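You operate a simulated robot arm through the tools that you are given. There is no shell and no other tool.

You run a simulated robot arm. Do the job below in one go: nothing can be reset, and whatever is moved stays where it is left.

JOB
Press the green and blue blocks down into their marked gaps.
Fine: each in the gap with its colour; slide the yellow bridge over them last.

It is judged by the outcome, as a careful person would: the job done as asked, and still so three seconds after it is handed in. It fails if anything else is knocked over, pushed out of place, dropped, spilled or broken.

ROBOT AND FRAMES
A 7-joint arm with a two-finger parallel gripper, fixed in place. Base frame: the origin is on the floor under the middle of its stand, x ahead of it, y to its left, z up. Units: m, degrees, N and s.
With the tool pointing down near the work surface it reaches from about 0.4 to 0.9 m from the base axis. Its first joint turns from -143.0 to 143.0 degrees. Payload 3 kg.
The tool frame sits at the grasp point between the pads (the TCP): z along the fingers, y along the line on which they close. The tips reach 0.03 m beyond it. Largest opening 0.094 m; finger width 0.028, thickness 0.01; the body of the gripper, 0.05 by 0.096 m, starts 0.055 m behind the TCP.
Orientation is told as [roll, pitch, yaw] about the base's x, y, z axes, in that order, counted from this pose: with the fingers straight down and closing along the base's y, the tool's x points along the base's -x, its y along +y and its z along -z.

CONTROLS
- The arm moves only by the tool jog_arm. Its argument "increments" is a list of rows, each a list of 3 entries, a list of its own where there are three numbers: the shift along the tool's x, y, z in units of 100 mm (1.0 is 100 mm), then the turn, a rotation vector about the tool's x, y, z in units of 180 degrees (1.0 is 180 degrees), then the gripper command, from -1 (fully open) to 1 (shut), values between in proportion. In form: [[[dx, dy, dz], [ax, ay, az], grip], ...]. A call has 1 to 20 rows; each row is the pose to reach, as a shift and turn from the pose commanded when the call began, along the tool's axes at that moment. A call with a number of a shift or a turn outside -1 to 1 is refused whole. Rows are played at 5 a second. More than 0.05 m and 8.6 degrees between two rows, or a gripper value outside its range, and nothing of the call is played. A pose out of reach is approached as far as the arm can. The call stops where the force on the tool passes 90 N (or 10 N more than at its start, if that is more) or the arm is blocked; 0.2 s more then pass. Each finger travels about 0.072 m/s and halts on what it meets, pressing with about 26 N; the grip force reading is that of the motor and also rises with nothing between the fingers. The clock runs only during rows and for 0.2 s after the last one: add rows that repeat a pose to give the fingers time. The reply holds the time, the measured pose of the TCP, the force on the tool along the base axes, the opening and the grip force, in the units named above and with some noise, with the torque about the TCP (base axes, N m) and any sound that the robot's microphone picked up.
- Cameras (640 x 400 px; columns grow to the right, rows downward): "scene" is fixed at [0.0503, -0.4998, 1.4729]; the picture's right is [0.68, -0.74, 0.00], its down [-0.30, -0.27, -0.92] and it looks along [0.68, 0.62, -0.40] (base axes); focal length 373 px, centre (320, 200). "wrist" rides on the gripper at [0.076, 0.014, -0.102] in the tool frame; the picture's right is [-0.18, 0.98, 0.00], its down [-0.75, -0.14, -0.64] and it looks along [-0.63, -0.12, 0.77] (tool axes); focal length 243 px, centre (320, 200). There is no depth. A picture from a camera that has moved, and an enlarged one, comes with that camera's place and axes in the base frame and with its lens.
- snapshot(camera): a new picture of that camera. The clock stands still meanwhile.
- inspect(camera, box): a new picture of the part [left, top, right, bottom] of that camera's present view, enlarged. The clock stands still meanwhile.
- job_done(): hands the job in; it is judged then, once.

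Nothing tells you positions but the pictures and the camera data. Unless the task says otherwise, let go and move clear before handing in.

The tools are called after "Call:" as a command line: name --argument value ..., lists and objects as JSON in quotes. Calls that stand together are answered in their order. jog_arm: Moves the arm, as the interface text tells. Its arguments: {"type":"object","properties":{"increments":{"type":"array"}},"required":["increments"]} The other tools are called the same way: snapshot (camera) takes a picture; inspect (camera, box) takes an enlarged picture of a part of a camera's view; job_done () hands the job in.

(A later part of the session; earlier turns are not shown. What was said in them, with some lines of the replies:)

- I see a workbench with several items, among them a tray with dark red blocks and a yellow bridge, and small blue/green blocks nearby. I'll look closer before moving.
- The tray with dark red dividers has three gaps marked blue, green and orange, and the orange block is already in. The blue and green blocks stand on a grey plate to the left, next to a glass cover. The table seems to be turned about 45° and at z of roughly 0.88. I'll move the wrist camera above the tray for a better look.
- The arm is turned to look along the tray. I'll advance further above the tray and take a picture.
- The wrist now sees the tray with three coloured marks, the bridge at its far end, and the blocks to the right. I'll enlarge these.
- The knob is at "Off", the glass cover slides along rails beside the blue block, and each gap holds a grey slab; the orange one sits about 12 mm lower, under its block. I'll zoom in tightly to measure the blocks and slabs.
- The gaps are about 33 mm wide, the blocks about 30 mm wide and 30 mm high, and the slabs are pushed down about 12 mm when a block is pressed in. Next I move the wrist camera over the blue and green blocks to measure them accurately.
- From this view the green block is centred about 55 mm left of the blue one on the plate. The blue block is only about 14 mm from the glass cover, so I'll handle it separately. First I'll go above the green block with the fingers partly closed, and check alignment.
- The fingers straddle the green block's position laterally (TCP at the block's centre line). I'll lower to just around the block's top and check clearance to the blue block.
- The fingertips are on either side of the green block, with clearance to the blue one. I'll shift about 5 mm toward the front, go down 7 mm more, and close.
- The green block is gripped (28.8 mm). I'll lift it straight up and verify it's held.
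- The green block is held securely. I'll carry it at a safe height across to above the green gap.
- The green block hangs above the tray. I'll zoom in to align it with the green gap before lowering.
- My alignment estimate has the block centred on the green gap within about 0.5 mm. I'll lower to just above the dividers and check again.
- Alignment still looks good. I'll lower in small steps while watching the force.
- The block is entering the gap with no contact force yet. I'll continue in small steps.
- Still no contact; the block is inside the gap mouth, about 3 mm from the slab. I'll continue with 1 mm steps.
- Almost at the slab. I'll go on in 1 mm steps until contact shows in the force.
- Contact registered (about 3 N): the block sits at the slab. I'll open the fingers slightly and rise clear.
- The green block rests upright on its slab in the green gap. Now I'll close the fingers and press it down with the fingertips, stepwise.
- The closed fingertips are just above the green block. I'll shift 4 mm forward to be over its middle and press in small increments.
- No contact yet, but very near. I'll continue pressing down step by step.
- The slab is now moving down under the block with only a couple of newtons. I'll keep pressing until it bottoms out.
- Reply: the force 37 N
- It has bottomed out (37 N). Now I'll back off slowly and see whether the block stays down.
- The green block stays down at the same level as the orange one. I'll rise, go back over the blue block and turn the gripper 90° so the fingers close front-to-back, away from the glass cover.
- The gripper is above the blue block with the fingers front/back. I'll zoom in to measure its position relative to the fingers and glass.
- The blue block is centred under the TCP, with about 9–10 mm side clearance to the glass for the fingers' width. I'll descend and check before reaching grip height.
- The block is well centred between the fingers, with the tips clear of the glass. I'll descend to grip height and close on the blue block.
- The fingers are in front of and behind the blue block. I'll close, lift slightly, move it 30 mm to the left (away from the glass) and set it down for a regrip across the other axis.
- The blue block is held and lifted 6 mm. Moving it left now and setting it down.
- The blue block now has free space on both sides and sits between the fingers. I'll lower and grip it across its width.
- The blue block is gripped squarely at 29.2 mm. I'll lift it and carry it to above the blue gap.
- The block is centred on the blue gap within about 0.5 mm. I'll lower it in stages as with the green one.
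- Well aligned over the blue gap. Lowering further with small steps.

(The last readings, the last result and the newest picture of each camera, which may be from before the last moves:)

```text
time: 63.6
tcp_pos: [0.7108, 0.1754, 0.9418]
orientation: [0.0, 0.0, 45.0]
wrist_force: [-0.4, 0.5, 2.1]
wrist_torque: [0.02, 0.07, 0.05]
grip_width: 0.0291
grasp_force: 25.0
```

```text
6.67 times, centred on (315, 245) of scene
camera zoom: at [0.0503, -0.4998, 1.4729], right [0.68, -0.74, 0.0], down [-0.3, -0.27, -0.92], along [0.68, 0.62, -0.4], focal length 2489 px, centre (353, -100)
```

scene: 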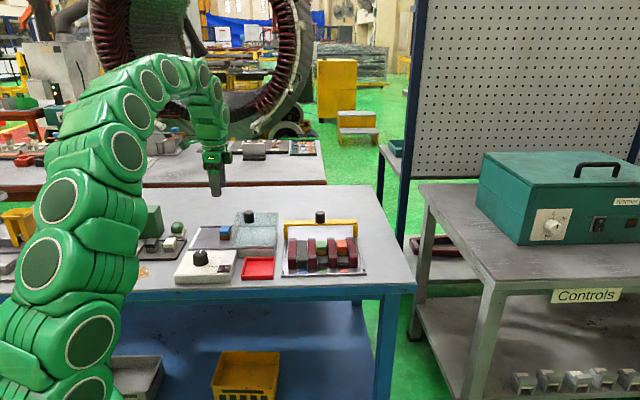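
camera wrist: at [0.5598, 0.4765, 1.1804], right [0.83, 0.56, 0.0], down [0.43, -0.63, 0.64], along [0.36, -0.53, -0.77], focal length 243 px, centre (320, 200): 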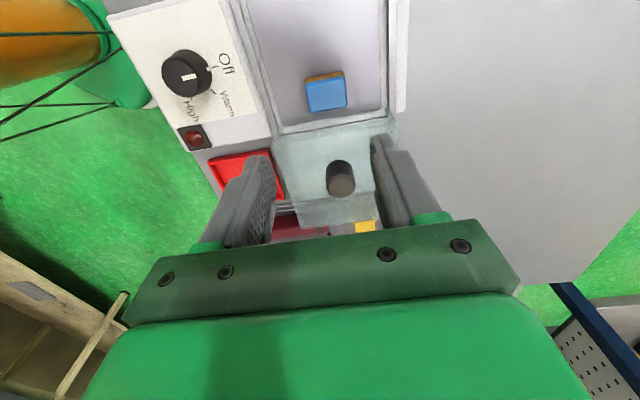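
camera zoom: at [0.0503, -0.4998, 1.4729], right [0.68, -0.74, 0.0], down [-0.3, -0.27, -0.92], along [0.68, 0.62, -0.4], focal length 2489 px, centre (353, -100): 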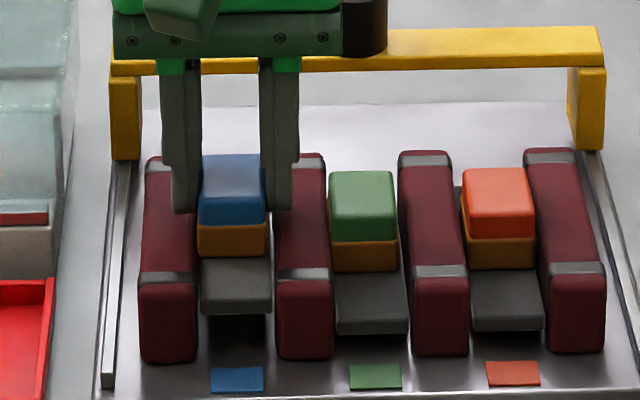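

Contact at the slab. Releasing, rising, closing the fingers, and getting ready to press.

Call:
jog_arm --increments '[[[0, 0, 0], [0, 0, 0], 0.25], [[0, 0, 0], [0, 0, 0], 0.12], [[0, 0, 0], [0, 0, 0], 0.12], [[0, 0, -0.2], [0, 0, 0], 0.12], [[0, 0, -0.5], [0, 0, 0], 0.12]]'

Call:
inspect --camera "scene" --box '[280, 215, 350, 275]'

Call:
inspect --camera "wrist" --box '[220, 40, 420, 220]'

```text
time: 64.8
tcp_pos: [0.71, 0.1774, 0.9927]
orientation: [0.0, -0.1, 45.0]
wrist_force: [-0.5, 0.2, -0.7]
wrist_torque: [0.0, 0.0, 0.0]
grip_width: 0.0415
grasp_force: 0.0
```

```text
6.67 times, centred on (315, 245) of scene
camera zoom: at [0.0503, -0.4998, 1.4729], right [0.68, -0.74, 0.0], down [-0.3, -0.27, -0.92], along [0.68, 0.62, -0.4], focal length 2489 px, centre (353, -100)
```

zoom: 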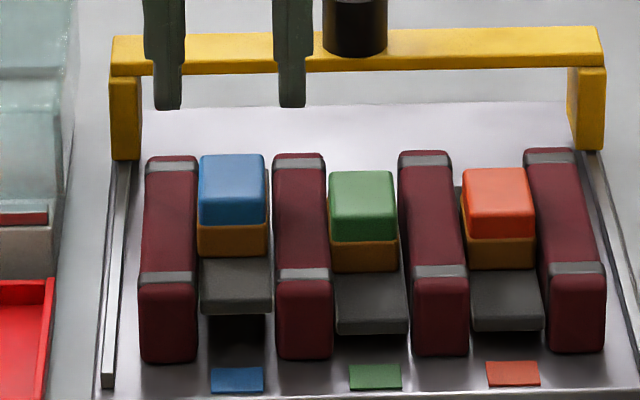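

```text
2.22 times, centred on (320, 130) of wrist
camera zoom: at [0.6462, 0.1327, 1.0945], right [-0.56, 0.83, 0.0], down [0.63, 0.43, 0.64], along [0.53, 0.36, -0.77], focal length 539 px, centre (320, 356)
```

zoom: 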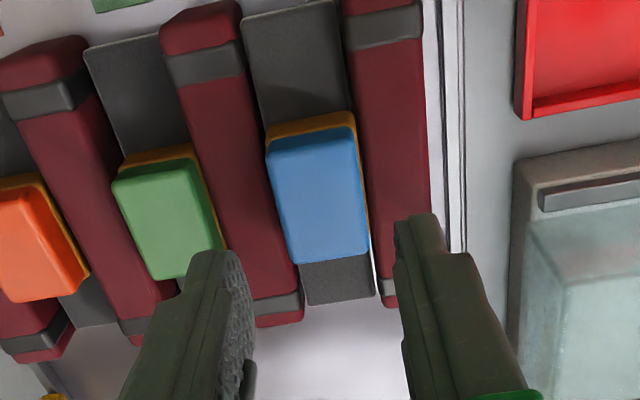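

The blue block sits upright on its slab in the blue gap. Now I press it down with closed fingers.

Call:
jog_arm --increments '[[[0.01, 0, 0], [0, 0, 0], 0.5], [[0.01, 0, 0], [0, 0, 0], 1], [[0.01, 0, 0], [0, 0, 0], 1], [[0.01, 0, 0.1], [0, 0, 0], 1], [[0.01, 0, 0.2], [0, 0, 0], 1], [[0.01, 0, 0.28], [0, 0, 0], 1], [[0.01, 0, 0.33], [0, 0, 0], 1]]'

Call:
inspect --camera "scene" --box '[280, 215, 350, 275]'

Call:
inspect --camera "wrist" --box '[220, 40, 420, 220]'

```text
time: 66.4
tcp_pos: [0.7093, 0.1755, 0.9581]
orientation: [0.0, 0.0, 45.0]
wrist_force: [-1.3, 0.9, 0.0]
wrist_torque: [-0.04, 0.0, 0.0]
grip_width: 0.0001
grasp_force: 26.4
```

```text
6.67 times, centred on (315, 245) of scene
camera zoom: at [0.0503, -0.4998, 1.4729], right [0.68, -0.74, 0.0], down [-0.3, -0.27, -0.92], along [0.68, 0.62, -0.4], focal length 2489 px, centre (353, -100)
```

zoom: 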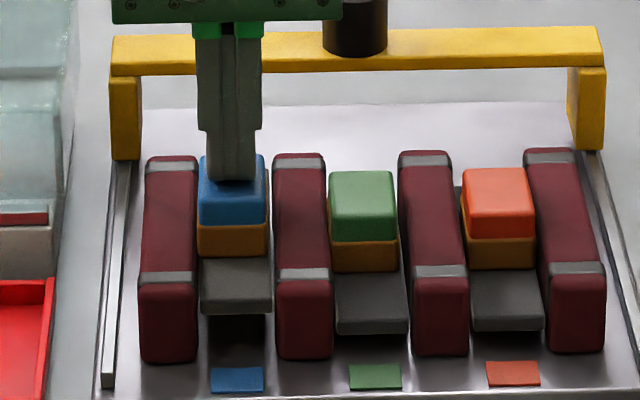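

```text
2.22 times, centred on (320, 130) of wrist
camera zoom: at [0.6451, 0.1318, 1.0607], right [-0.56, 0.83, 0.0], down [0.63, 0.43, 0.64], along [0.53, 0.36, -0.77], focal length 539 px, centre (320, 356)
```

zoom: 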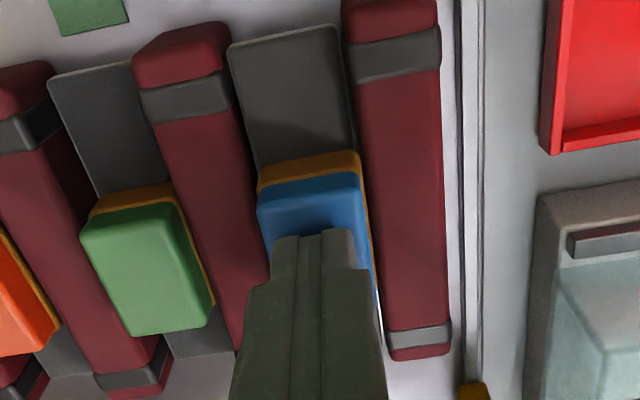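

Fingertips are over the middle of the blue block. Pressing now in small steps.

Call:
jog_arm --increments '[[[0.02, 0, 0.02], [0, 0, 0], 1], [[0.02, 0, 0.035], [0, 0, 0], 1], [[0.02, 0, 0.05], [0, 0, 0], 1], [[0.02, 0, 0.065], [0, 0, 0], 1], [[0.02, 0, 0.08], [0, 0, 0], 1], [[0.02, 0, 0.09], [0, 0, 0], 1]]'

Call:
inspect --camera "scene" --box '[280, 215, 350, 275]'

```text
time: 67.8
tcp_pos: [0.7074, 0.1732, 0.9495]
orientation: [0.0, -0.1, 45.1]
wrist_force: [1.0, 0.9, 4.1]
wrist_torque: [0.04, -0.07, 0.01]
grip_width: 0.0
grasp_force: 26.5
```

```text
6.67 times, centred on (315, 245) of scene
camera zoom: at [0.0503, -0.4998, 1.4729], right [0.68, -0.74, 0.0], down [-0.3, -0.27, -0.92], along [0.68, 0.62, -0.4], focal length 2489 px, centre (353, -100)
```

zoom: 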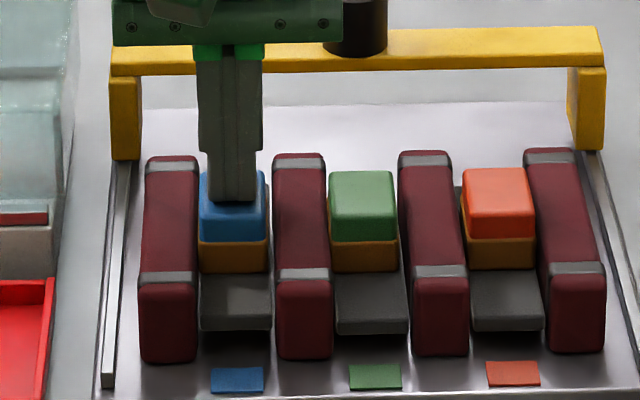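

Call:
jog_arm --increments '[[[0, 0, 0.015], [0, 0, 0], 1], [[0, 0, 0.03], [0, 0, 0], 1], [[0, 0, 0.03], [0, 0, 0], 1]]'

Call:
jog_arm --increments '[[[0, 0, 0.01], [0, 0, 0], 1], [[0, 0, 0.01], [0, 0, 0], 1]]'

Call:
jog_arm --increments '[[[0, 0, 0.01], [0, 0, 0], 1], [[0, 0, 0.01], [0, 0, 0], 1]]'

Call:
inspect --camera "scene" --box '[280, 215, 350, 275]'

```text
time: 68.6
tcp_pos: [0.7072, 0.173, 0.9472]
orientation: [0.0, 0.0, 45.0]
wrist_force: [1.2, -0.8, 2.1]
wrist_torque: [0.01, -0.01, -0.01]
grip_width: 0.0
grasp_force: 26.0
```

```text
time: 69.2
tcp_pos: [0.7077, 0.1741, 0.9455]
orientation: [0.0, 0.0, 45.0]
wrist_force: [0.5, -0.6, 4.5]
wrist_torque: [-0.03, 0.02, 0.04]
grip_width: 0.0
grasp_force: 26.4
```

```text
time: 69.8
tcp_pos: [0.7085, 0.1744, 0.9466]
orientation: [0.0, 0.0, 45.1]
wrist_force: [-5.0, -0.4, 16.6]
wrist_torque: [-0.07, 0.14, 0.01]
grip_width: 0.0002
grasp_force: 25.8
```

```text
6.67 times, centred on (315, 245) of scene
camera zoom: at [0.0503, -0.4998, 1.4729], right [0.68, -0.74, 0.0], down [-0.3, -0.27, -0.92], along [0.68, 0.62, -0.4], focal length 2489 px, centre (353, -100)
```

zoom: 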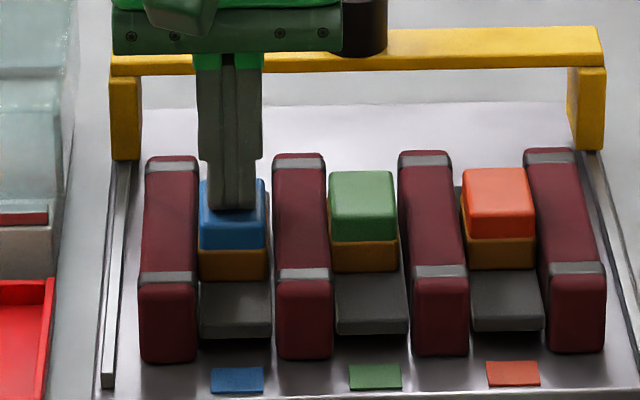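

One more millimetre to make sure it is fully seated, then I'll back off and check.

Call:
jog_arm --increments '[[[0, 0, 0.01], [0, 0, 0], 1], [[0, 0, 0.01], [0, 0, 0], 1]]'

Call:
jog_arm --increments '[[[0, 0, -0.03], [0, 0, 0], 1], [[0, 0, -0.08], [0, 0, 0], 1], [[0, 0, -0.2], [0, 0, 0], 1], [[0, 0, -0.5], [0, 0, 0], 1], [[0, 0, -0.9], [0, 0, 0], 1]]'

Call:
inspect --camera "scene" --box '[275, 205, 355, 275]'

Call:
snapshot --camera "wrist"

Call:
inspect --camera "wrist" --box '[200, 30, 400, 210]'

```text
time: 70.4
tcp_pos: [0.7083, 0.1734, 0.9441]
orientation: [-0.1, -0.1, 45.0]
wrist_force: [-7.0, -3.2, 35.1]
wrist_torque: [-0.16, 0.28, -0.02]
grip_width: 0.0001
grasp_force: 26.3
```

```text
time: 71.6
tcp_pos: [0.7083, 0.1757, 1.0332]
orientation: [0.0, 0.1, 45.0]
wrist_force: [-0.7, 0.2, 0.4]
wrist_torque: [0.0, 0.0, 0.01]
grip_width: 0.0001
grasp_force: 26.5
```

```text
5.71 times, centred on (315, 240) of scene
camera zoom: at [0.0503, -0.4998, 1.4729], right [0.68, -0.74, 0.0], down [-0.3, -0.27, -0.92], along [0.68, 0.62, -0.4], focal length 2133 px, centre (349, -29)
```

zoom: 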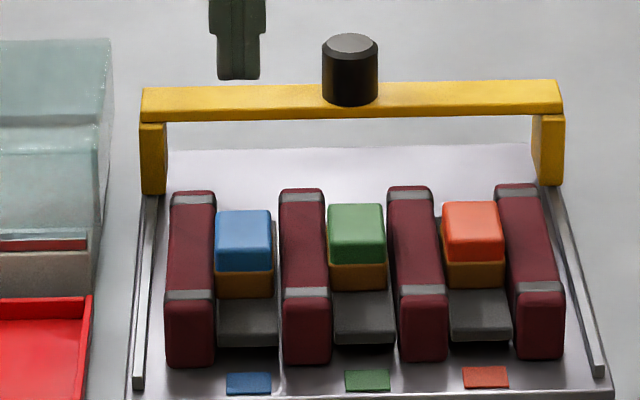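

```text
taken
camera wrist: at [0.6437, 0.1318, 1.1353], right [-0.56, 0.83, 0.0], down [0.63, 0.43, 0.64], along [0.53, 0.36, -0.77], focal length 243 px, centre (320, 200)
```

wrist: 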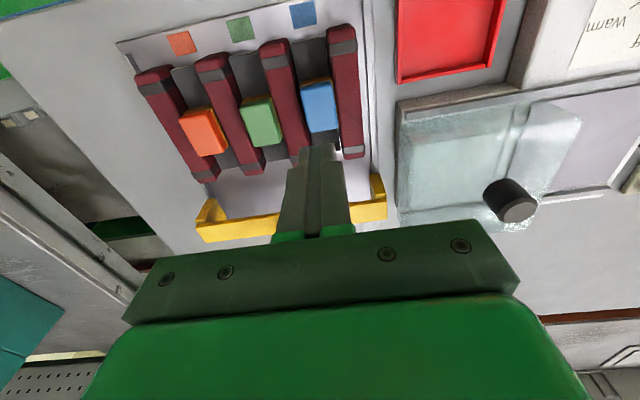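

```text
2.22 times, centred on (300, 120) of wrist
camera zoom: at [0.6437, 0.1318, 1.1353], right [-0.56, 0.83, 0.0], down [0.63, 0.43, 0.64], along [0.53, 0.36, -0.77], focal length 539 px, centre (364, 378)
```

zoom: 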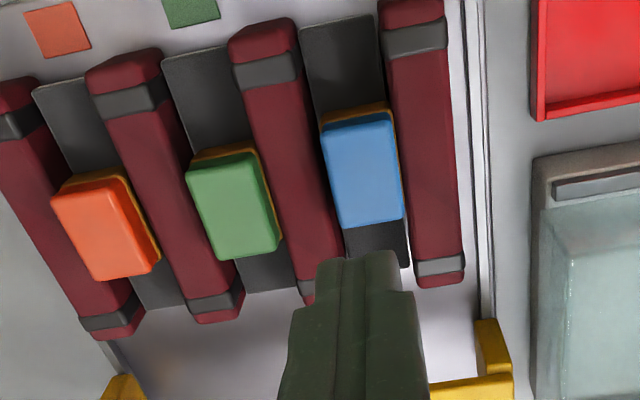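

All three blocks now sit down at the same level. Next comes the bridge: its knob is at the far end of the rails. I'll look closely at the bridge and rails before gripping the knob.

Call:
inspect --camera "scene" --box '[285, 205, 355, 255]'

Call:
inspect --camera "scene" --box '[280, 210, 315, 245]'

Call:
inspect --camera "scene" --box '[330, 210, 365, 245]'

Call:
inspect --camera "scene" --box '[280, 245, 365, 285]'

```text
8.00 times, centred on (320, 230) of scene
camera zoom: at [0.0503, -0.4998, 1.4729], right [0.68, -0.74, 0.0], down [-0.3, -0.27, -0.92], along [0.68, 0.62, -0.4], focal length 2987 px, centre (320, -40)
```

zoom: 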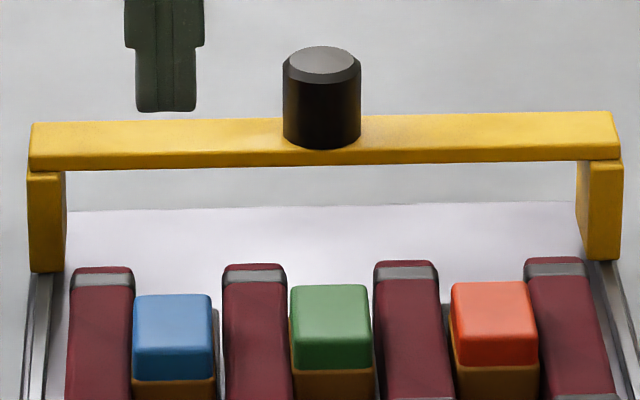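

```text
11.43 times, centred on (298, 228) of scene
camera zoom: at [0.0503, -0.4998, 1.4729], right [0.68, -0.74, 0.0], down [-0.3, -0.27, -0.92], along [0.68, 0.62, -0.4], focal length 4267 px, centre (577, -114)
```

zoom: 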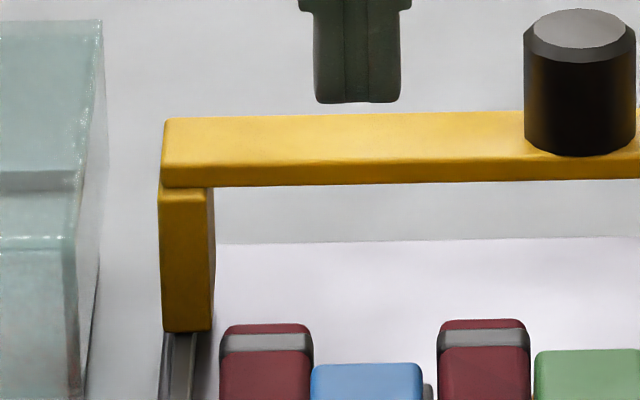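

```text
11.43 times, centred on (348, 228) of scene
camera zoom: at [0.0503, -0.4998, 1.4729], right [0.68, -0.74, 0.0], down [-0.3, -0.27, -0.92], along [0.68, 0.62, -0.4], focal length 4267 px, centre (6, -114)
```

zoom: 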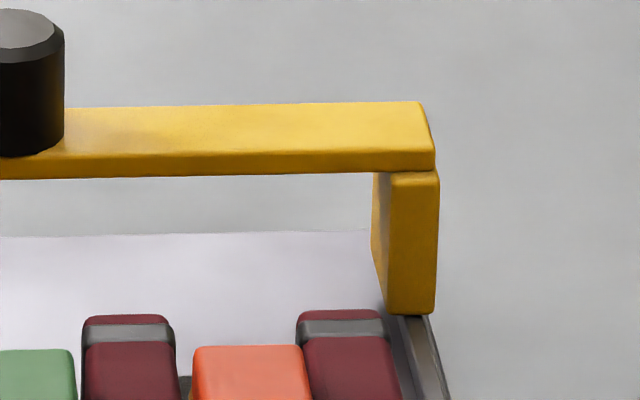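

```text
7.53 times, centred on (322, 265) of scene
camera zoom: at [0.0503, -0.4998, 1.4729], right [0.68, -0.74, 0.0], down [-0.3, -0.27, -0.92], along [0.68, 0.62, -0.4], focal length 2811 px, centre (301, -289)
```

zoom: 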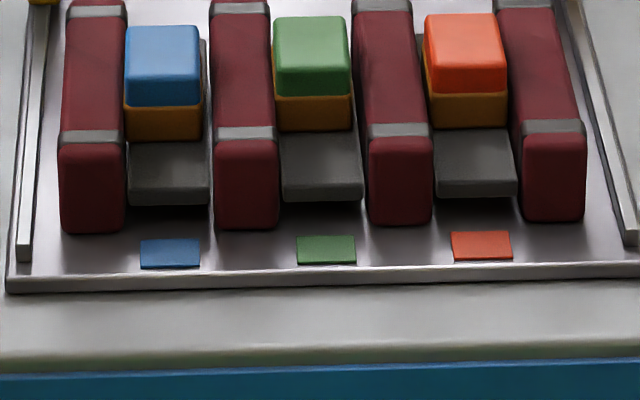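

The bridge legs ride on the two side rails, with beam clearance over the pressed blocks. I'll move above the bridge knob and turn the gripper so the fingers close front/back around the knob.

Call:
jog_arm --increments '[[[-0.25, -0.14, -0.05], [0, 0, 0], 1], [[-0.5, -0.28, -0.1], [0, 0, 0], 1], [[-0.75, -0.42, -0.15], [0, 0, 0], 1], [[-1, -0.57, -0.2], [0, 0, 0], 1]]'

Call:
jog_arm --increments '[[[-0.01, 0, 0], [0, 0, 0.0455], 1], [[-0.02, 0, 0], [0, 0, 0.091], 1], [[-0.03, 0, 0], [0, 0, 0.1365], 1], [[-0.04, 0, 0], [0, 0, 0.182], 0.5], [[-0.05, 0, 0], [0, 0, 0.2275], 0], [[-0.06, 0, 0], [0, 0, 0.273], -0.28], [[-0.07, 0, 0], [0, 0, 0.3185], -0.28], [[-0.08, 0, 0], [0, 0, 0.364], -0.28], [[-0.08, 0, 0], [0, 0, 0.4095], -0.28], [[-0.08, 0, 0], [0, 0, 0.455], -0.28], [[-0.08, 0, 0], [0, 0, 0.5], -0.28], [[-0.08, 0, 0], [0, 0, 0.5], -0.28]]'

Call:
snapshot --camera "wrist"

Call:
inspect --camera "wrist" --box '[230, 60, 410, 220]'

Call:
inspect --camera "scene" --box '[270, 170, 370, 270]'

```text
time: 72.6
tcp_pos: [0.8182, 0.2043, 1.055]
orientation: [0.1, 0.1, 45.0]
wrist_force: [0.6, 0.7, 0.4]
wrist_torque: [0.01, 0.02, 0.0]
grip_width: 0.0001
grasp_force: 25.9
```

```text
time: 75.2
tcp_pos: [0.8244, 0.2101, 1.0529]
orientation: [0.0, 0.0, -45.0]
wrist_force: [0.9, -0.7, -0.3]
wrist_torque: [-0.03, -0.02, 0.02]
grip_width: 0.0605
grasp_force: 0.0
```

```text
taken
camera wrist: at [0.7805, 0.2742, 1.1555], right [0.83, 0.56, 0.0], down [0.43, -0.63, 0.64], along [0.36, -0.53, -0.77], focal length 243 px, centre (320, 200)
```

wrist: 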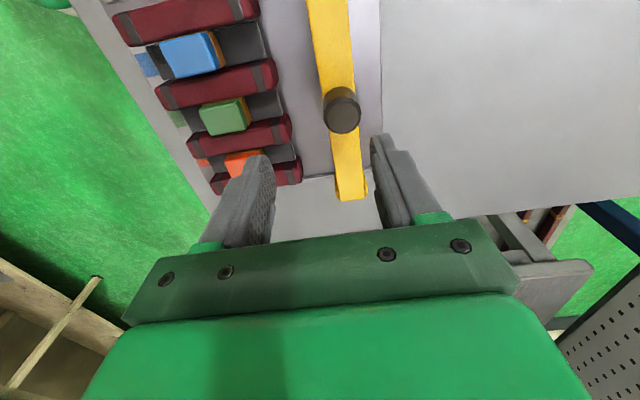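

```text
2.50 times, centred on (320, 140) of wrist
camera zoom: at [0.7805, 0.2742, 1.1555], right [0.83, 0.56, 0.0], down [0.43, -0.63, 0.64], along [0.36, -0.53, -0.77], focal length 606 px, centre (320, 350)
```

zoom: 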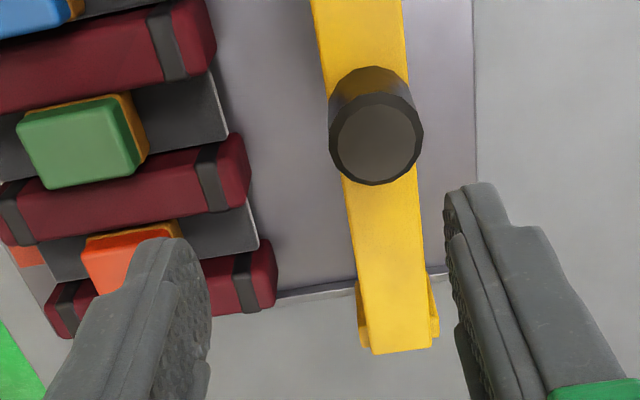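

```text
4.00 times, centred on (320, 220) of scene
camera zoom: at [0.0503, -0.4998, 1.4729], right [0.68, -0.74, 0.0], down [-0.3, -0.27, -0.92], along [0.68, 0.62, -0.4], focal length 1493 px, centre (320, 120)
```

zoom: 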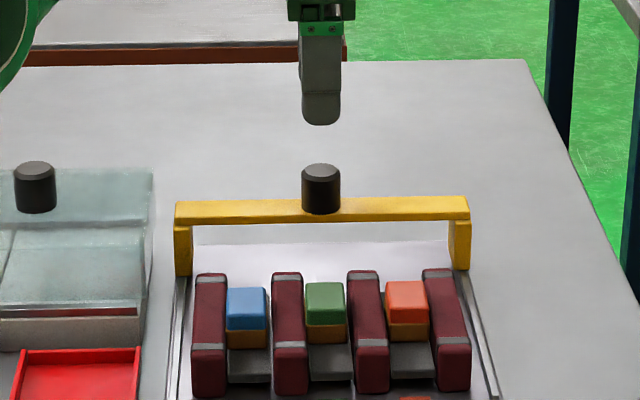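

In this view the knob is about 16 mm further back than I estimated, with its top at about z 0.96. I'll shift back and lower a little, then look again.

Call:
jog_arm --increments '[[[0, 0.08, 0], [0, 0, 0], -0.28], [[0, 0.16, 0.1], [0, 0, 0], -0.28], [[0, 0.16, 0.25], [0, 0, 0], -0.28], [[0, 0.16, 0.4], [0, 0, 0], -0.28], [[0, 0.16, 0.4], [0, 0, 0], -0.28]]'

Call:
inspect --camera "wrist" --box '[230, 60, 410, 220]'

Call:
inspect --camera "scene" --box '[280, 190, 360, 260]'

```text
time: 76.4
tcp_pos: [0.8348, 0.2216, 1.0136]
orientation: [0.0, 0.0, -45.0]
wrist_force: [-0.4, -0.7, -0.6]
wrist_torque: [0.03, 0.01, -0.01]
grip_width: 0.0603
grasp_force: 0.0
```

```text
2.50 times, centred on (320, 140) of wrist
camera zoom: at [0.7916, 0.2856, 1.116], right [0.83, 0.56, 0.0], down [0.43, -0.63, 0.64], along [0.36, -0.53, -0.77], focal length 606 px, centre (320, 350)
```

zoom: 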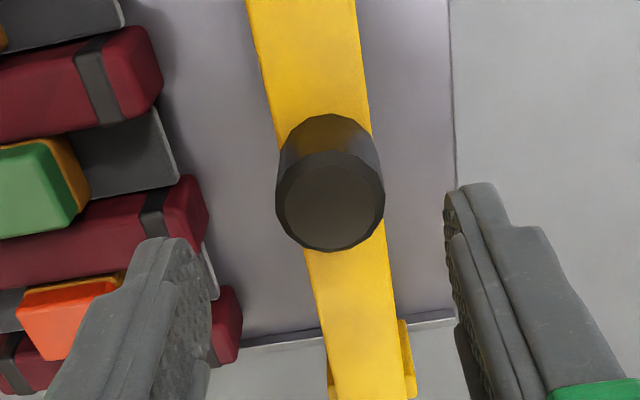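

```text
5.71 times, centred on (320, 225) of scene
camera zoom: at [0.0503, -0.4998, 1.4729], right [0.68, -0.74, 0.0], down [-0.3, -0.27, -0.92], along [0.68, 0.62, -0.4], focal length 2133 px, centre (320, 57)
```

zoom: 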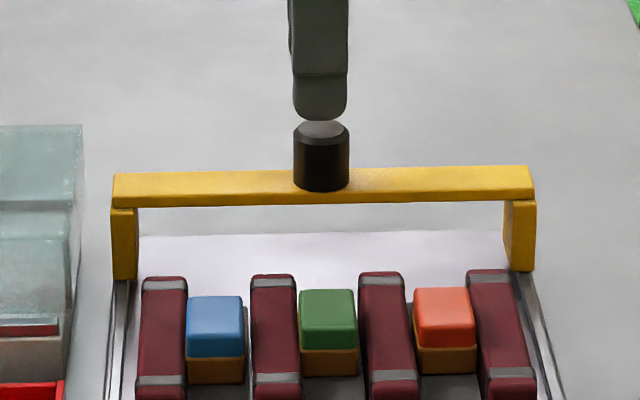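

Now the knob is well between the fingers. I'll nudge 2.5 mm back and descend around the knob, keeping the tips above the beam.

Call:
jog_arm --increments '[[[0.005, 0.025, 0.1], [0, 0, 0], -0.28], [[0.005, 0.025, 0.22], [0, 0, 0], -0.28], [[0.005, 0.025, 0.34], [0, 0, 0], -0.28], [[0.005, 0.025, 0.43], [0, 0, 0], -0.28], [[0.005, 0.025, 0.43], [0, 0, 0], -0.28]]'

Call:
inspect --camera "wrist" --box '[230, 60, 410, 220]'

Call:
inspect --camera "scene" --box '[290, 190, 350, 240]'

```text
time: 77.6
tcp_pos: [0.8367, 0.2239, 0.971]
orientation: [0.0, 0.0, -45.0]
wrist_force: [0.4, -0.2, 0.6]
wrist_torque: [-0.02, 0.02, -0.02]
grip_width: 0.0603
grasp_force: 0.1
```

```text
2.50 times, centred on (320, 140) of wrist
camera zoom: at [0.7928, 0.2877, 1.0727], right [0.83, 0.56, 0.0], down [0.43, -0.63, 0.64], along [0.36, -0.53, -0.77], focal length 606 px, centre (320, 350)
```

zoom: 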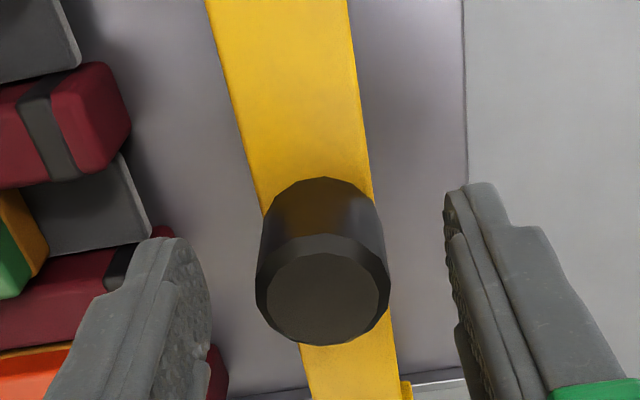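

```text
8.00 times, centred on (320, 215) of scene
camera zoom: at [0.0503, -0.4998, 1.4729], right [0.68, -0.74, 0.0], down [-0.3, -0.27, -0.92], along [0.68, 0.62, -0.4], focal length 2987 px, centre (320, 80)
```

zoom: 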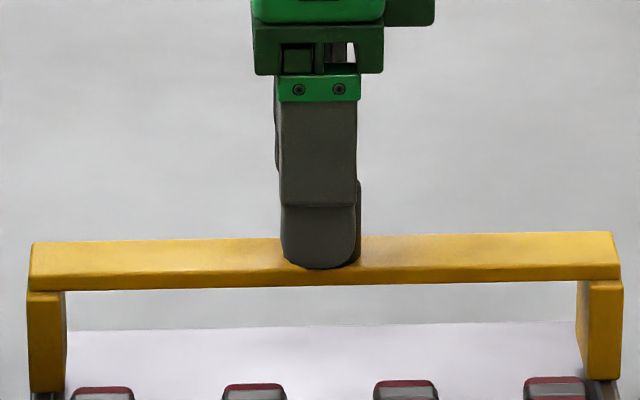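

The knob is centred between the fingers. Closing on it now.

Call:
jog_arm --increments '[[[0, 0, 0], [0, 0, 0], 0], [[0, 0, 0], [0, 0, 0], 0.2], [[0, 0, 0], [0, 0, 0], 0.4], [[0, 0, 0], [0, 0, 0], 1], [[0, 0, 0], [0, 0, 0], 1]]'

Call:
inspect --camera "wrist" --box '[230, 60, 410, 220]'

Call:
inspect --camera "scene" --box '[280, 190, 360, 250]'

```text
time: 78.8
tcp_pos: [0.837, 0.2244, 0.9703]
orientation: [0.1, 0.0, -45.0]
wrist_force: [2.0, -1.0, 0.3]
wrist_torque: [-0.11, -0.23, 0.03]
grip_width: 0.0307
grasp_force: 44.8
```

```text
2.50 times, centred on (320, 140) of wrist
camera zoom: at [0.7927, 0.2878, 1.0728], right [0.83, 0.56, 0.0], down [0.43, -0.63, 0.64], along [0.36, -0.53, -0.77], focal length 606 px, centre (320, 350)
```

zoom: 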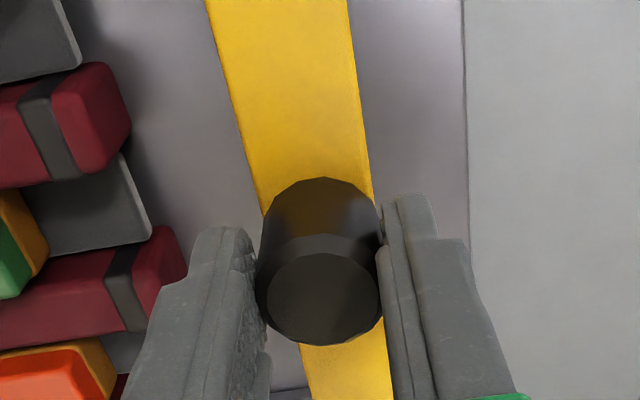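

```text
6.67 times, centred on (320, 220) of scene
camera zoom: at [0.0503, -0.4998, 1.4729], right [0.68, -0.74, 0.0], down [-0.3, -0.27, -0.92], along [0.68, 0.62, -0.4], focal length 2489 px, centre (320, 67)
```

zoom: 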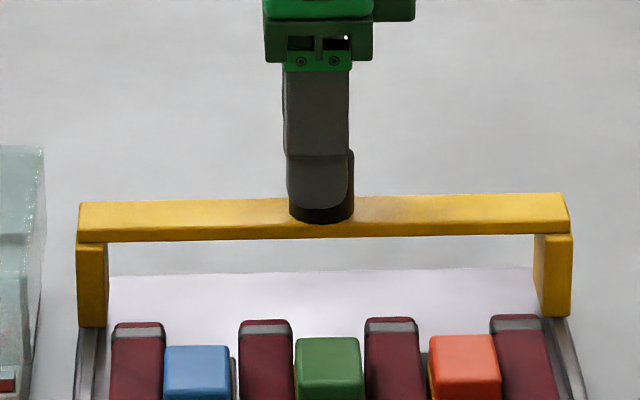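

The knob is gripped (30.7 mm). Now I'll slide the bridge forward along the rails slowly, watching the forces.

Call:
jog_arm --increments '[[[0, -0.05, 0], [0, 0, 0], 1], [[0, -0.1, 0], [0, 0, 0], 1], [[0, -0.15, 0], [0, 0, 0], 1], [[0, -0.2, 0], [0, 0, 0], 1], [[0, -0.2, 0], [0, 0, 0], 1]]'

Call:
inspect --camera "scene" --box '[275, 195, 365, 285]'

```text
time: 80.0
tcp_pos: [0.8227, 0.2101, 0.9709]
orientation: [0.0, 0.1, -44.9]
wrist_force: [-5.6, 4.1, 4.0]
wrist_torque: [0.09, -0.43, -0.2]
grip_width: 0.0308
grasp_force: 45.0
```

```text
4.44 times, centred on (320, 240) of scene
camera zoom: at [0.0503, -0.4998, 1.4729], right [0.68, -0.74, 0.0], down [-0.3, -0.27, -0.92], along [0.68, 0.62, -0.4], focal length 1659 px, centre (320, 22)
```

zoom: 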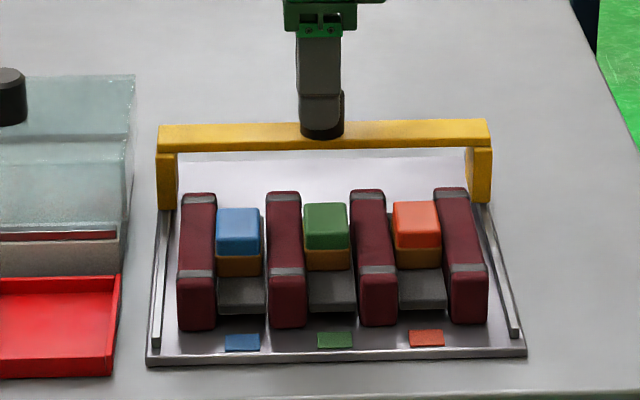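

The bridge slid 20 mm; there is a mild sideways force (about 7 N), suggesting the rail runs slightly off my direction. I'll correct slightly sideways and continue.

Call:
jog_arm --increments '[[[0.004, 0, 0], [0, 0, 0], 1], [[0.006, -0.05, 0], [0, 0, 0], 1], [[0.008, -0.1, 0], [0, 0, 0], 1], [[0.008, -0.1, 0], [0, 0, 0], 1]]'

Call:
inspect --camera "wrist" --box '[180, 0, 420, 200]'

```text
time: 81.0
tcp_pos: [0.8151, 0.2015, 0.9711]
orientation: [0.0, 0.0, -45.0]
wrist_force: [2.9, -4.3, 3.2]
wrist_torque: [-0.31, -0.26, 0.1]
grip_width: 0.0308
grasp_force: 45.2
```

```text
2.00 times, centred on (300, 100) of wrist
camera zoom: at [0.7712, 0.2662, 1.0727], right [0.83, 0.56, 0.0], down [0.43, -0.63, 0.64], along [0.36, -0.53, -0.77], focal length 485 px, centre (360, 400)
```

zoom: 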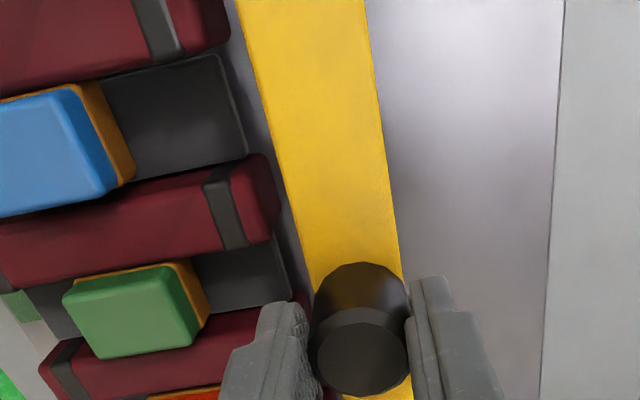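

Call:
jog_arm --increments '[[[-0.001, -0.05, 0], [0, 0, 0], 1], [[0, -0.1, 0], [0, 0, 0], 1], [[0.001, -0.15, 0], [0, 0, 0], 1], [[0.002, -0.2, 0], [0, 0, 0], 1], [[0.002, -0.2, 0], [0, 0, 0], 1]]'

Call:
inspect --camera "scene" --box '[275, 195, 365, 285]'

```text
time: 82.2
tcp_pos: [0.8012, 0.1884, 0.9709]
orientation: [0.0, 0.0, -44.9]
wrist_force: [6.8, -7.7, -3.1]
wrist_torque: [-0.74, -0.84, 0.15]
grip_width: 0.031
grasp_force: 45.2
```

```text
4.44 times, centred on (320, 240) of scene
camera zoom: at [0.0503, -0.4998, 1.4729], right [0.68, -0.74, 0.0], down [-0.3, -0.27, -0.92], along [0.68, 0.62, -0.4], focal length 1659 px, centre (320, 22)
```

zoom: 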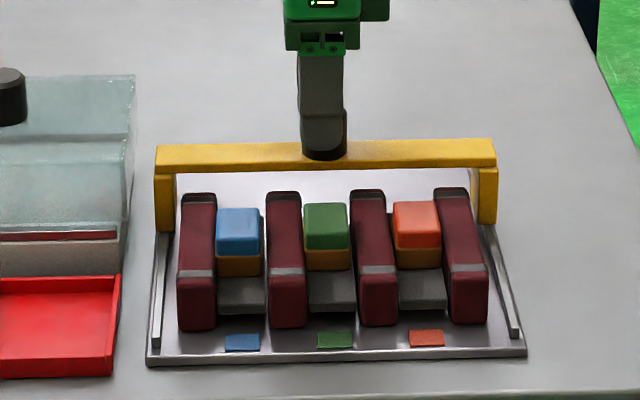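

Call:
jog_arm --increments '[[[-0.004, 0, 0], [0, 0, 0], 1], [[-0.006, -0.03, 0], [0, 0, 0], 1], [[-0.007, -0.08, 0], [0, 0, 0], 1], [[-0.007, -0.12, 0], [0, 0, 0], 1], [[-0.007, -0.12, 0], [0, 0, 0], 1]]'

Call:
jog_arm --increments '[[[0, -0.04, 0], [0, 0, 0], 1], [[0, -0.08, 0], [0, 0, 0], 1], [[0, -0.12, 0], [0, 0, 0], 1], [[0, -0.12, 0], [0, 0, 0], 1]]'

Call:
inspect --camera "scene" --box '[275, 195, 365, 285]'

Call:
inspect --camera "wrist" --box '[180, 0, 420, 200]'

```text
time: 83.4
tcp_pos: [0.7941, 0.1805, 0.9707]
orientation: [0.0, 0.1, -45.0]
wrist_force: [1.9, -0.9, 9.8]
wrist_torque: [0.71, 0.82, -0.02]
grip_width: 0.0312
grasp_force: 44.1
```

```text
time: 84.4
tcp_pos: [0.785, 0.1719, 0.9705]
orientation: [0.0, 0.0, -44.9]
wrist_force: [-3.1, 4.3, 2.9]
wrist_torque: [-0.54, -0.95, -0.03]
grip_width: 0.031
grasp_force: 44.9
```

```text
4.44 times, centred on (320, 240) of scene
camera zoom: at [0.0503, -0.4998, 1.4729], right [0.68, -0.74, 0.0], down [-0.3, -0.27, -0.92], along [0.68, 0.62, -0.4], focal length 1659 px, centre (320, 22)
```

zoom: 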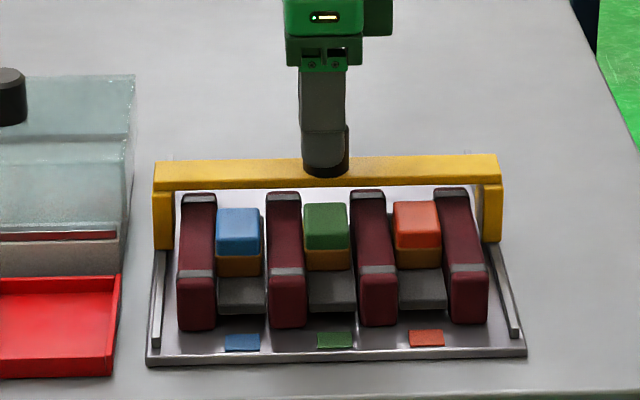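

```text
2.00 times, centred on (300, 100) of wrist
camera zoom: at [0.7405, 0.2356, 1.0726], right [0.83, 0.56, 0.0], down [0.43, -0.63, 0.64], along [0.36, -0.53, -0.77], focal length 485 px, centre (360, 400)
```

zoom: 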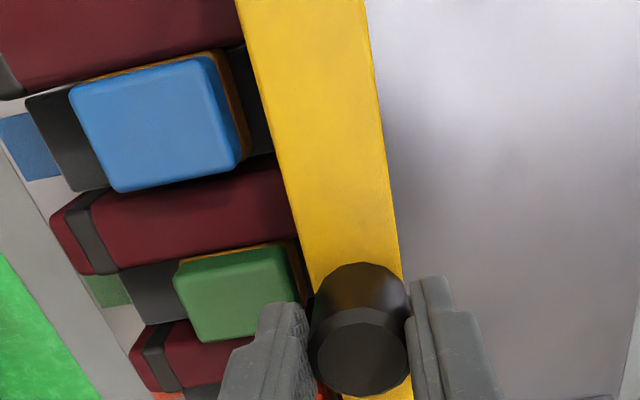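

The beam is about to pass over the blocks, with clear height above them. I continue sliding in short steps.

Call:
jog_arm --increments '[[[0.003, -0.03, 0], [0, 0, 0], 1], [[0.003, -0.07, 0], [0, 0, 0], 1], [[0.003, -0.11, 0], [0, 0, 0], 1], [[0.003, -0.15, 0], [0, 0, 0], 1], [[0.003, -0.15, 0], [0, 0, 0], 1]]'

Call:
inspect --camera "scene" --box '[275, 195, 365, 285]'

```text
time: 85.6
tcp_pos: [0.7746, 0.1608, 0.9712]
orientation: [0.0, -0.1, -45.0]
wrist_force: [-0.8, 0.1, 0.3]
wrist_torque: [0.54, 0.76, -0.04]
grip_width: 0.0312
grasp_force: 44.9
```

```text
4.44 times, centred on (320, 240) of scene
camera zoom: at [0.0503, -0.4998, 1.4729], right [0.68, -0.74, 0.0], down [-0.3, -0.27, -0.92], along [0.68, 0.62, -0.4], focal length 1659 px, centre (320, 22)
```

zoom: 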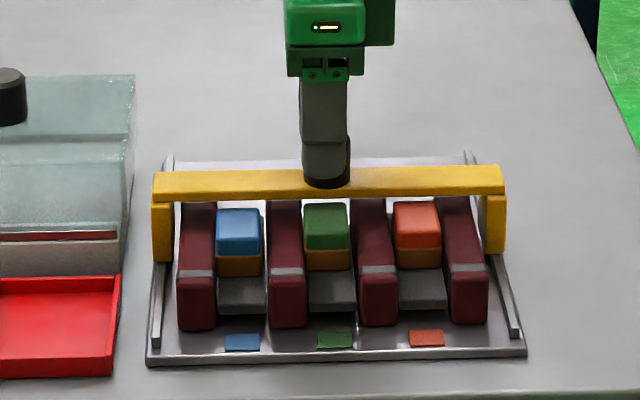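

Call:
jog_arm --increments '[[[0, -0.04, 0], [0, 0, 0], 1], [[0, -0.08, 0], [0, 0, 0], 1], [[0, -0.12, 0], [0, 0, 0], 1], [[0, -0.16, 0], [0, 0, 0], 1], [[0, -0.16, 0], [0, 0, 0], 1]]'

Call:
inspect --camera "scene" --box '[275, 195, 365, 285]'

Call:
inspect --camera "wrist" --box '[180, 0, 420, 200]'

```text
time: 86.8
tcp_pos: [0.7626, 0.1488, 0.9709]
orientation: [0.1, -0.2, -45.0]
wrist_force: [4.8, -2.9, 9.0]
wrist_torque: [-0.67, -0.88, -0.01]
grip_width: 0.0312
grasp_force: 45.1
```

```text
4.44 times, centred on (320, 240) of scene
camera zoom: at [0.0503, -0.4998, 1.4729], right [0.68, -0.74, 0.0], down [-0.3, -0.27, -0.92], along [0.68, 0.62, -0.4], focal length 1659 px, centre (320, 22)
```

zoom: 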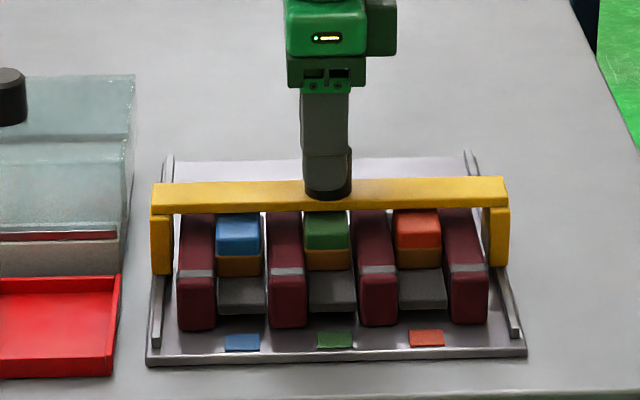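

```text
2.00 times, centred on (300, 100) of wrist
camera zoom: at [0.7184, 0.2137, 1.0725], right [0.83, 0.56, 0.0], down [0.43, -0.63, 0.64], along [0.36, -0.53, -0.77], focal length 485 px, centre (360, 400)
```

zoom: 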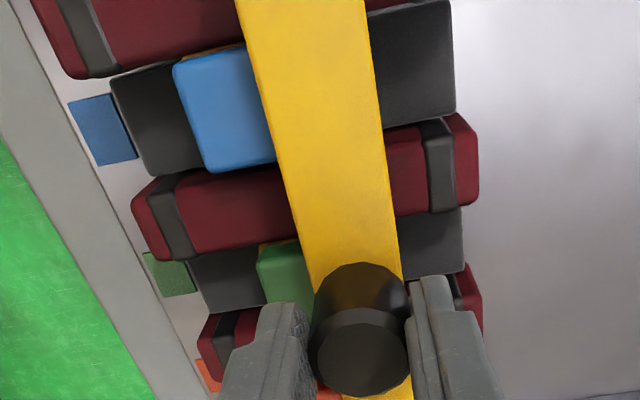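

The beam is now partly over the blocks. About 16 mm more brings it over their centres.

Call:
jog_arm --increments '[[[-0.003, -0.04, 0], [0, 0, 0], 1], [[-0.003, -0.08, 0], [0, 0, 0], 1], [[-0.003, -0.12, 0], [0, 0, 0], 1], [[-0.003, -0.155, 0], [0, 0, 0], 1], [[-0.003, -0.155, 0], [0, 0, 0], 1]]'

Call:
inspect --camera "scene" --box '[275, 195, 365, 285]'

Call:
inspect --camera "wrist" --box '[180, 0, 420, 200]'

```text
time: 88.0
tcp_pos: [0.7509, 0.138, 0.9697]
orientation: [0.1, 0.0, -45.0]
wrist_force: [4.3, 0.6, -1.2]
wrist_torque: [-0.5, -0.69, 0.05]
grip_width: 0.0308
grasp_force: 45.2
```

```text
4.44 times, centred on (320, 240) of scene
camera zoom: at [0.0503, -0.4998, 1.4729], right [0.68, -0.74, 0.0], down [-0.3, -0.27, -0.92], along [0.68, 0.62, -0.4], focal length 1659 px, centre (320, 22)
```

zoom: 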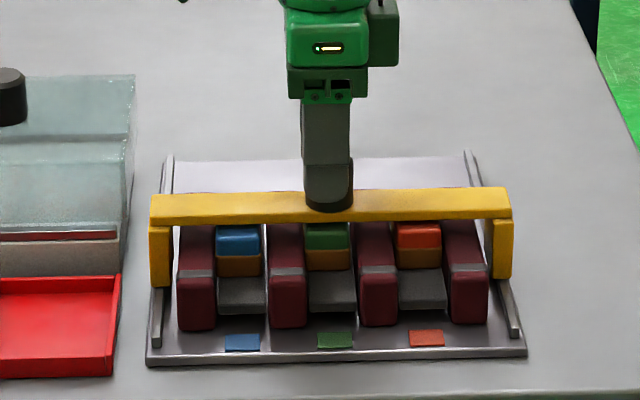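

```text
2.00 times, centred on (300, 100) of wrist
camera zoom: at [0.7078, 0.203, 1.0726], right [0.82, 0.57, 0.0], down [0.43, -0.63, 0.64], along [0.36, -0.53, -0.77], focal length 485 px, centre (360, 400)
```

zoom: 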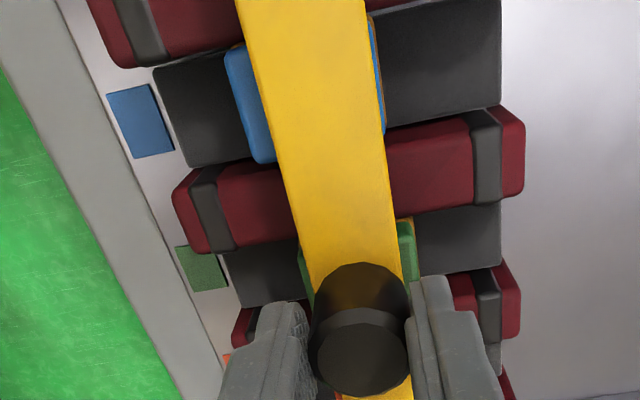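

The beam now lies over all three blocks. I'll move it 2 mm more to centre it, then let go of the knob and rise straight up.

Call:
jog_arm --increments '[[[-0.001, -0.01, 0], [0, 0, 0], 1], [[-0.001, -0.02, 0], [0, 0, 0], 1], [[-0.001, -0.02, 0], [0, 0, 0], 1], [[-0.001, -0.02, 0], [0, 0, 0], 0.2], [[-0.001, -0.02, 0], [0, 0, 0], 0], [[-0.001, -0.02, 0], [0, 0, 0], -0.1], [[-0.001, -0.02, 0], [0, 0, 0], -0.1]]'

Call:
inspect --camera "wrist" --box '[180, 0, 420, 200]'

Call:
inspect --camera "scene" --box '[275, 195, 365, 285]'

```text
time: 89.6
tcp_pos: [0.7513, 0.1359, 0.9701]
orientation: [0.0, 0.0, -45.1]
wrist_force: [0.3, 0.8, -0.4]
wrist_torque: [-0.04, 0.02, -0.02]
grip_width: 0.0516
grasp_force: 0.0
```

```text
2.00 times, centred on (300, 100) of wrist
camera zoom: at [0.7064, 0.2012, 1.0727], right [0.83, 0.56, 0.0], down [0.43, -0.63, 0.64], along [0.36, -0.53, -0.77], focal length 485 px, centre (360, 400)
```

zoom: 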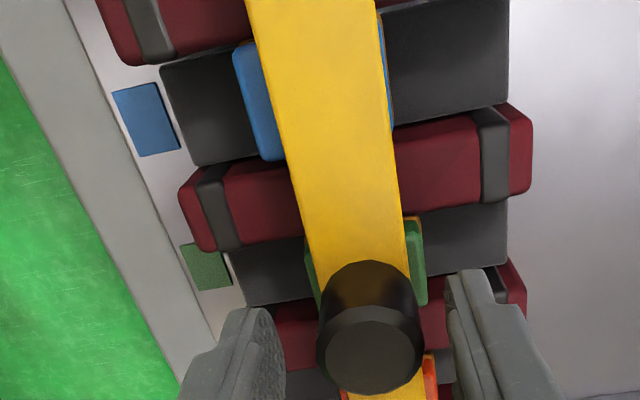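

```text
4.44 times, centred on (320, 240) of scene
camera zoom: at [0.0503, -0.4998, 1.4729], right [0.68, -0.74, 0.0], down [-0.3, -0.27, -0.92], along [0.68, 0.62, -0.4], focal length 1659 px, centre (320, 22)
```

zoom: 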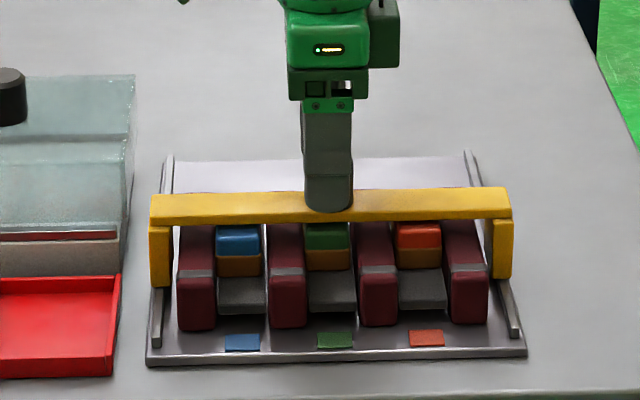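

The bridge is released and sits over the three blocks. I'll rise straight up and then check the whole scene.

Call:
jog_arm --increments '[[[0, 0.01, -0.1], [0, 0, 0], -0.28], [[0, 0.01, -0.3], [0, 0, 0], -0.28], [[0, 0.01, -0.6], [0, 0, 0], -0.28], [[0, 0.01, -1], [0, 0, 0], -0.28]]'

Call:
jog_arm --increments '[[[0.2, 0, -0.2], [0, 0, 0], -0.28], [[0.45, 0, -0.45], [0, 0, 0], -0.28], [[0.7, 0, -0.7], [0, 0, 0], -0.28], [[1, 0, -1], [0, 0, 0], -0.28], [[1, 0, -1], [0, 0, 0], -0.28]]'

Call:
snapshot --camera "scene"

Call:
inspect --camera "scene" --box '[275, 205, 365, 285]'

Call:
inspect --camera "scene" --box '[290, 225, 350, 265]'

Call:
snapshot --camera "wrist"

```text
time: 90.6
tcp_pos: [0.7515, 0.136, 1.0698]
orientation: [-0.1, 0.0, -45.0]
wrist_force: [0.4, -0.2, 0.5]
wrist_torque: [-0.01, 0.02, -0.01]
grip_width: 0.0602
grasp_force: 0.1
```

```text
time: 91.8
tcp_pos: [0.6786, 0.207, 1.1703]
orientation: [0.0, 0.0, -45.0]
wrist_force: [-0.1, -0.2, -0.2]
wrist_torque: [0.02, 0.04, 0.03]
grip_width: 0.0601
grasp_force: 0.1
```

```text
taken
```

scene: 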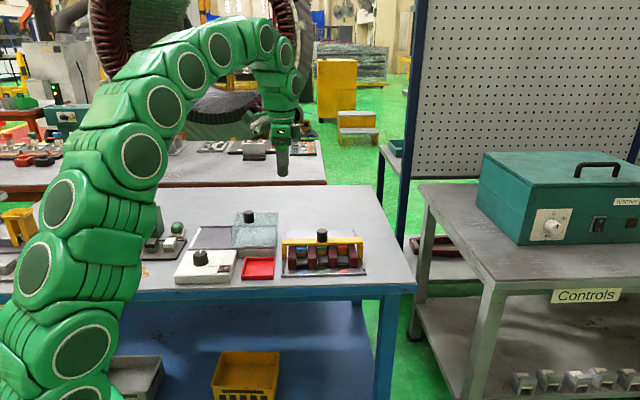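

```text
5.00 times, centred on (320, 245) of scene
camera zoom: at [0.0503, -0.4998, 1.4729], right [0.68, -0.74, 0.0], down [-0.3, -0.27, -0.92], along [0.68, 0.62, -0.4], focal length 1867 px, centre (320, -25)
```

zoom: 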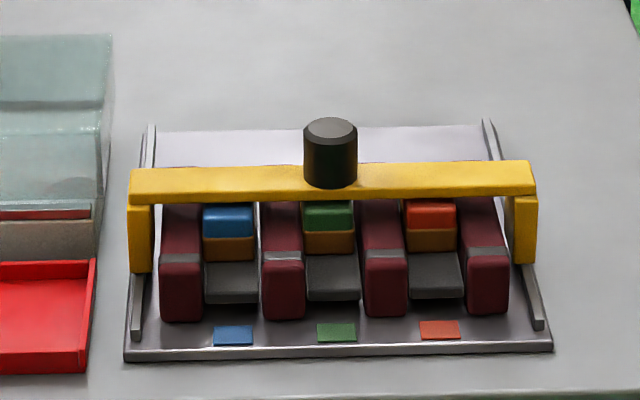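

```text
10.00 times, centred on (320, 245) of scene
camera zoom: at [0.0503, -0.4998, 1.4729], right [0.68, -0.74, 0.0], down [-0.3, -0.27, -0.92], along [0.68, 0.62, -0.4], focal length 3734 px, centre (320, -250)
```

zoom: 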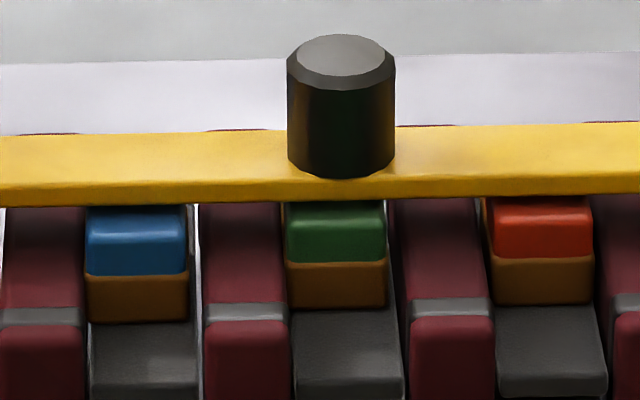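

```text
taken
camera wrist: at [0.6354, 0.2718, 1.2725], right [0.83, 0.56, 0.0], down [0.43, -0.63, 0.64], along [0.36, -0.53, -0.77], focal length 243 px, centre (320, 200)
```

wrist: 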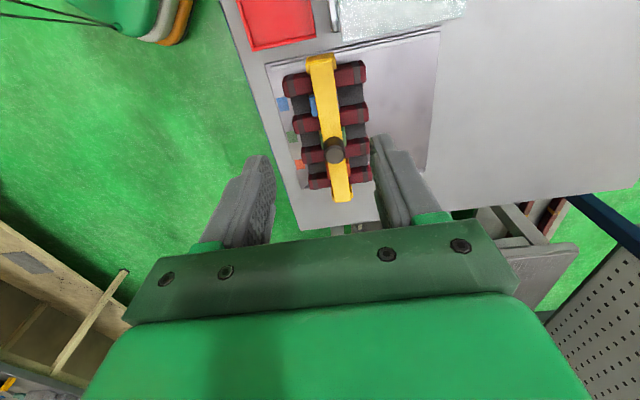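

Everything looks in place from the scene camera. One more check from the wrist view and the remaining parts of the bench before handing in.

Call:
inspect --camera "wrist" --box '[260, 30, 400, 210]'

Call:
inspect --camera "scene" --box '[160, 195, 290, 290]'

```text
2.22 times, centred on (330, 120) of wrist
camera zoom: at [0.6354, 0.2718, 1.2725], right [0.83, 0.56, 0.0], down [0.43, -0.63, 0.64], along [0.36, -0.53, -0.77], focal length 539 px, centre (298, 378)
```

zoom: 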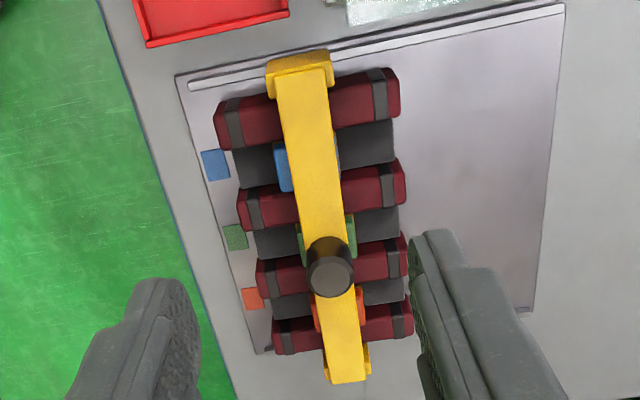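

```text
4.21 times, centred on (225, 242) of scene
camera zoom: at [0.0503, -0.4998, 1.4729], right [0.68, -0.74, 0.0], down [-0.3, -0.27, -0.92], along [0.68, 0.62, -0.4], focal length 1572 px, centre (720, 21)
```

zoom: 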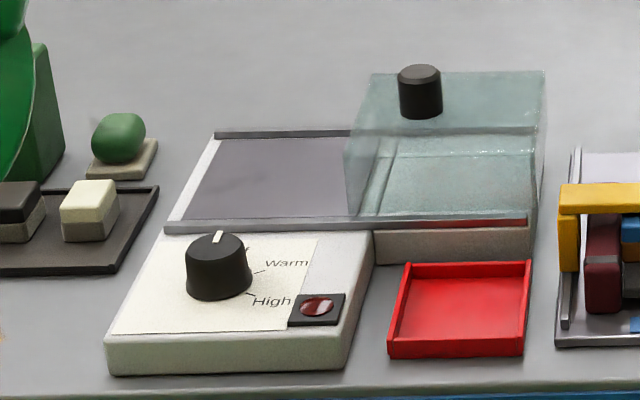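

The green and blue blocks are pressed down in their own gaps, level with the orange one. The yellow bridge lies over all three, nothing else on the bench appears to have moved, and the arm is clear. I'm handing in now.

Call:
job_done

```text
The job is handed in.
```

The green and blue blocks are pressed fully down in the gaps marked with their colours, level with the orange block. The yellow bridge was slid over all three last.

Both blocks stayed down when I backed off. Before handing in I let go of the bridge knob and moved the arm clear. The final pictures show the tray, the glass cover and the other items on the bench I checked where they were at the start.

The blue block sits about 5 mm further forward in its gap than the other two, but it is still under the bridge beam.
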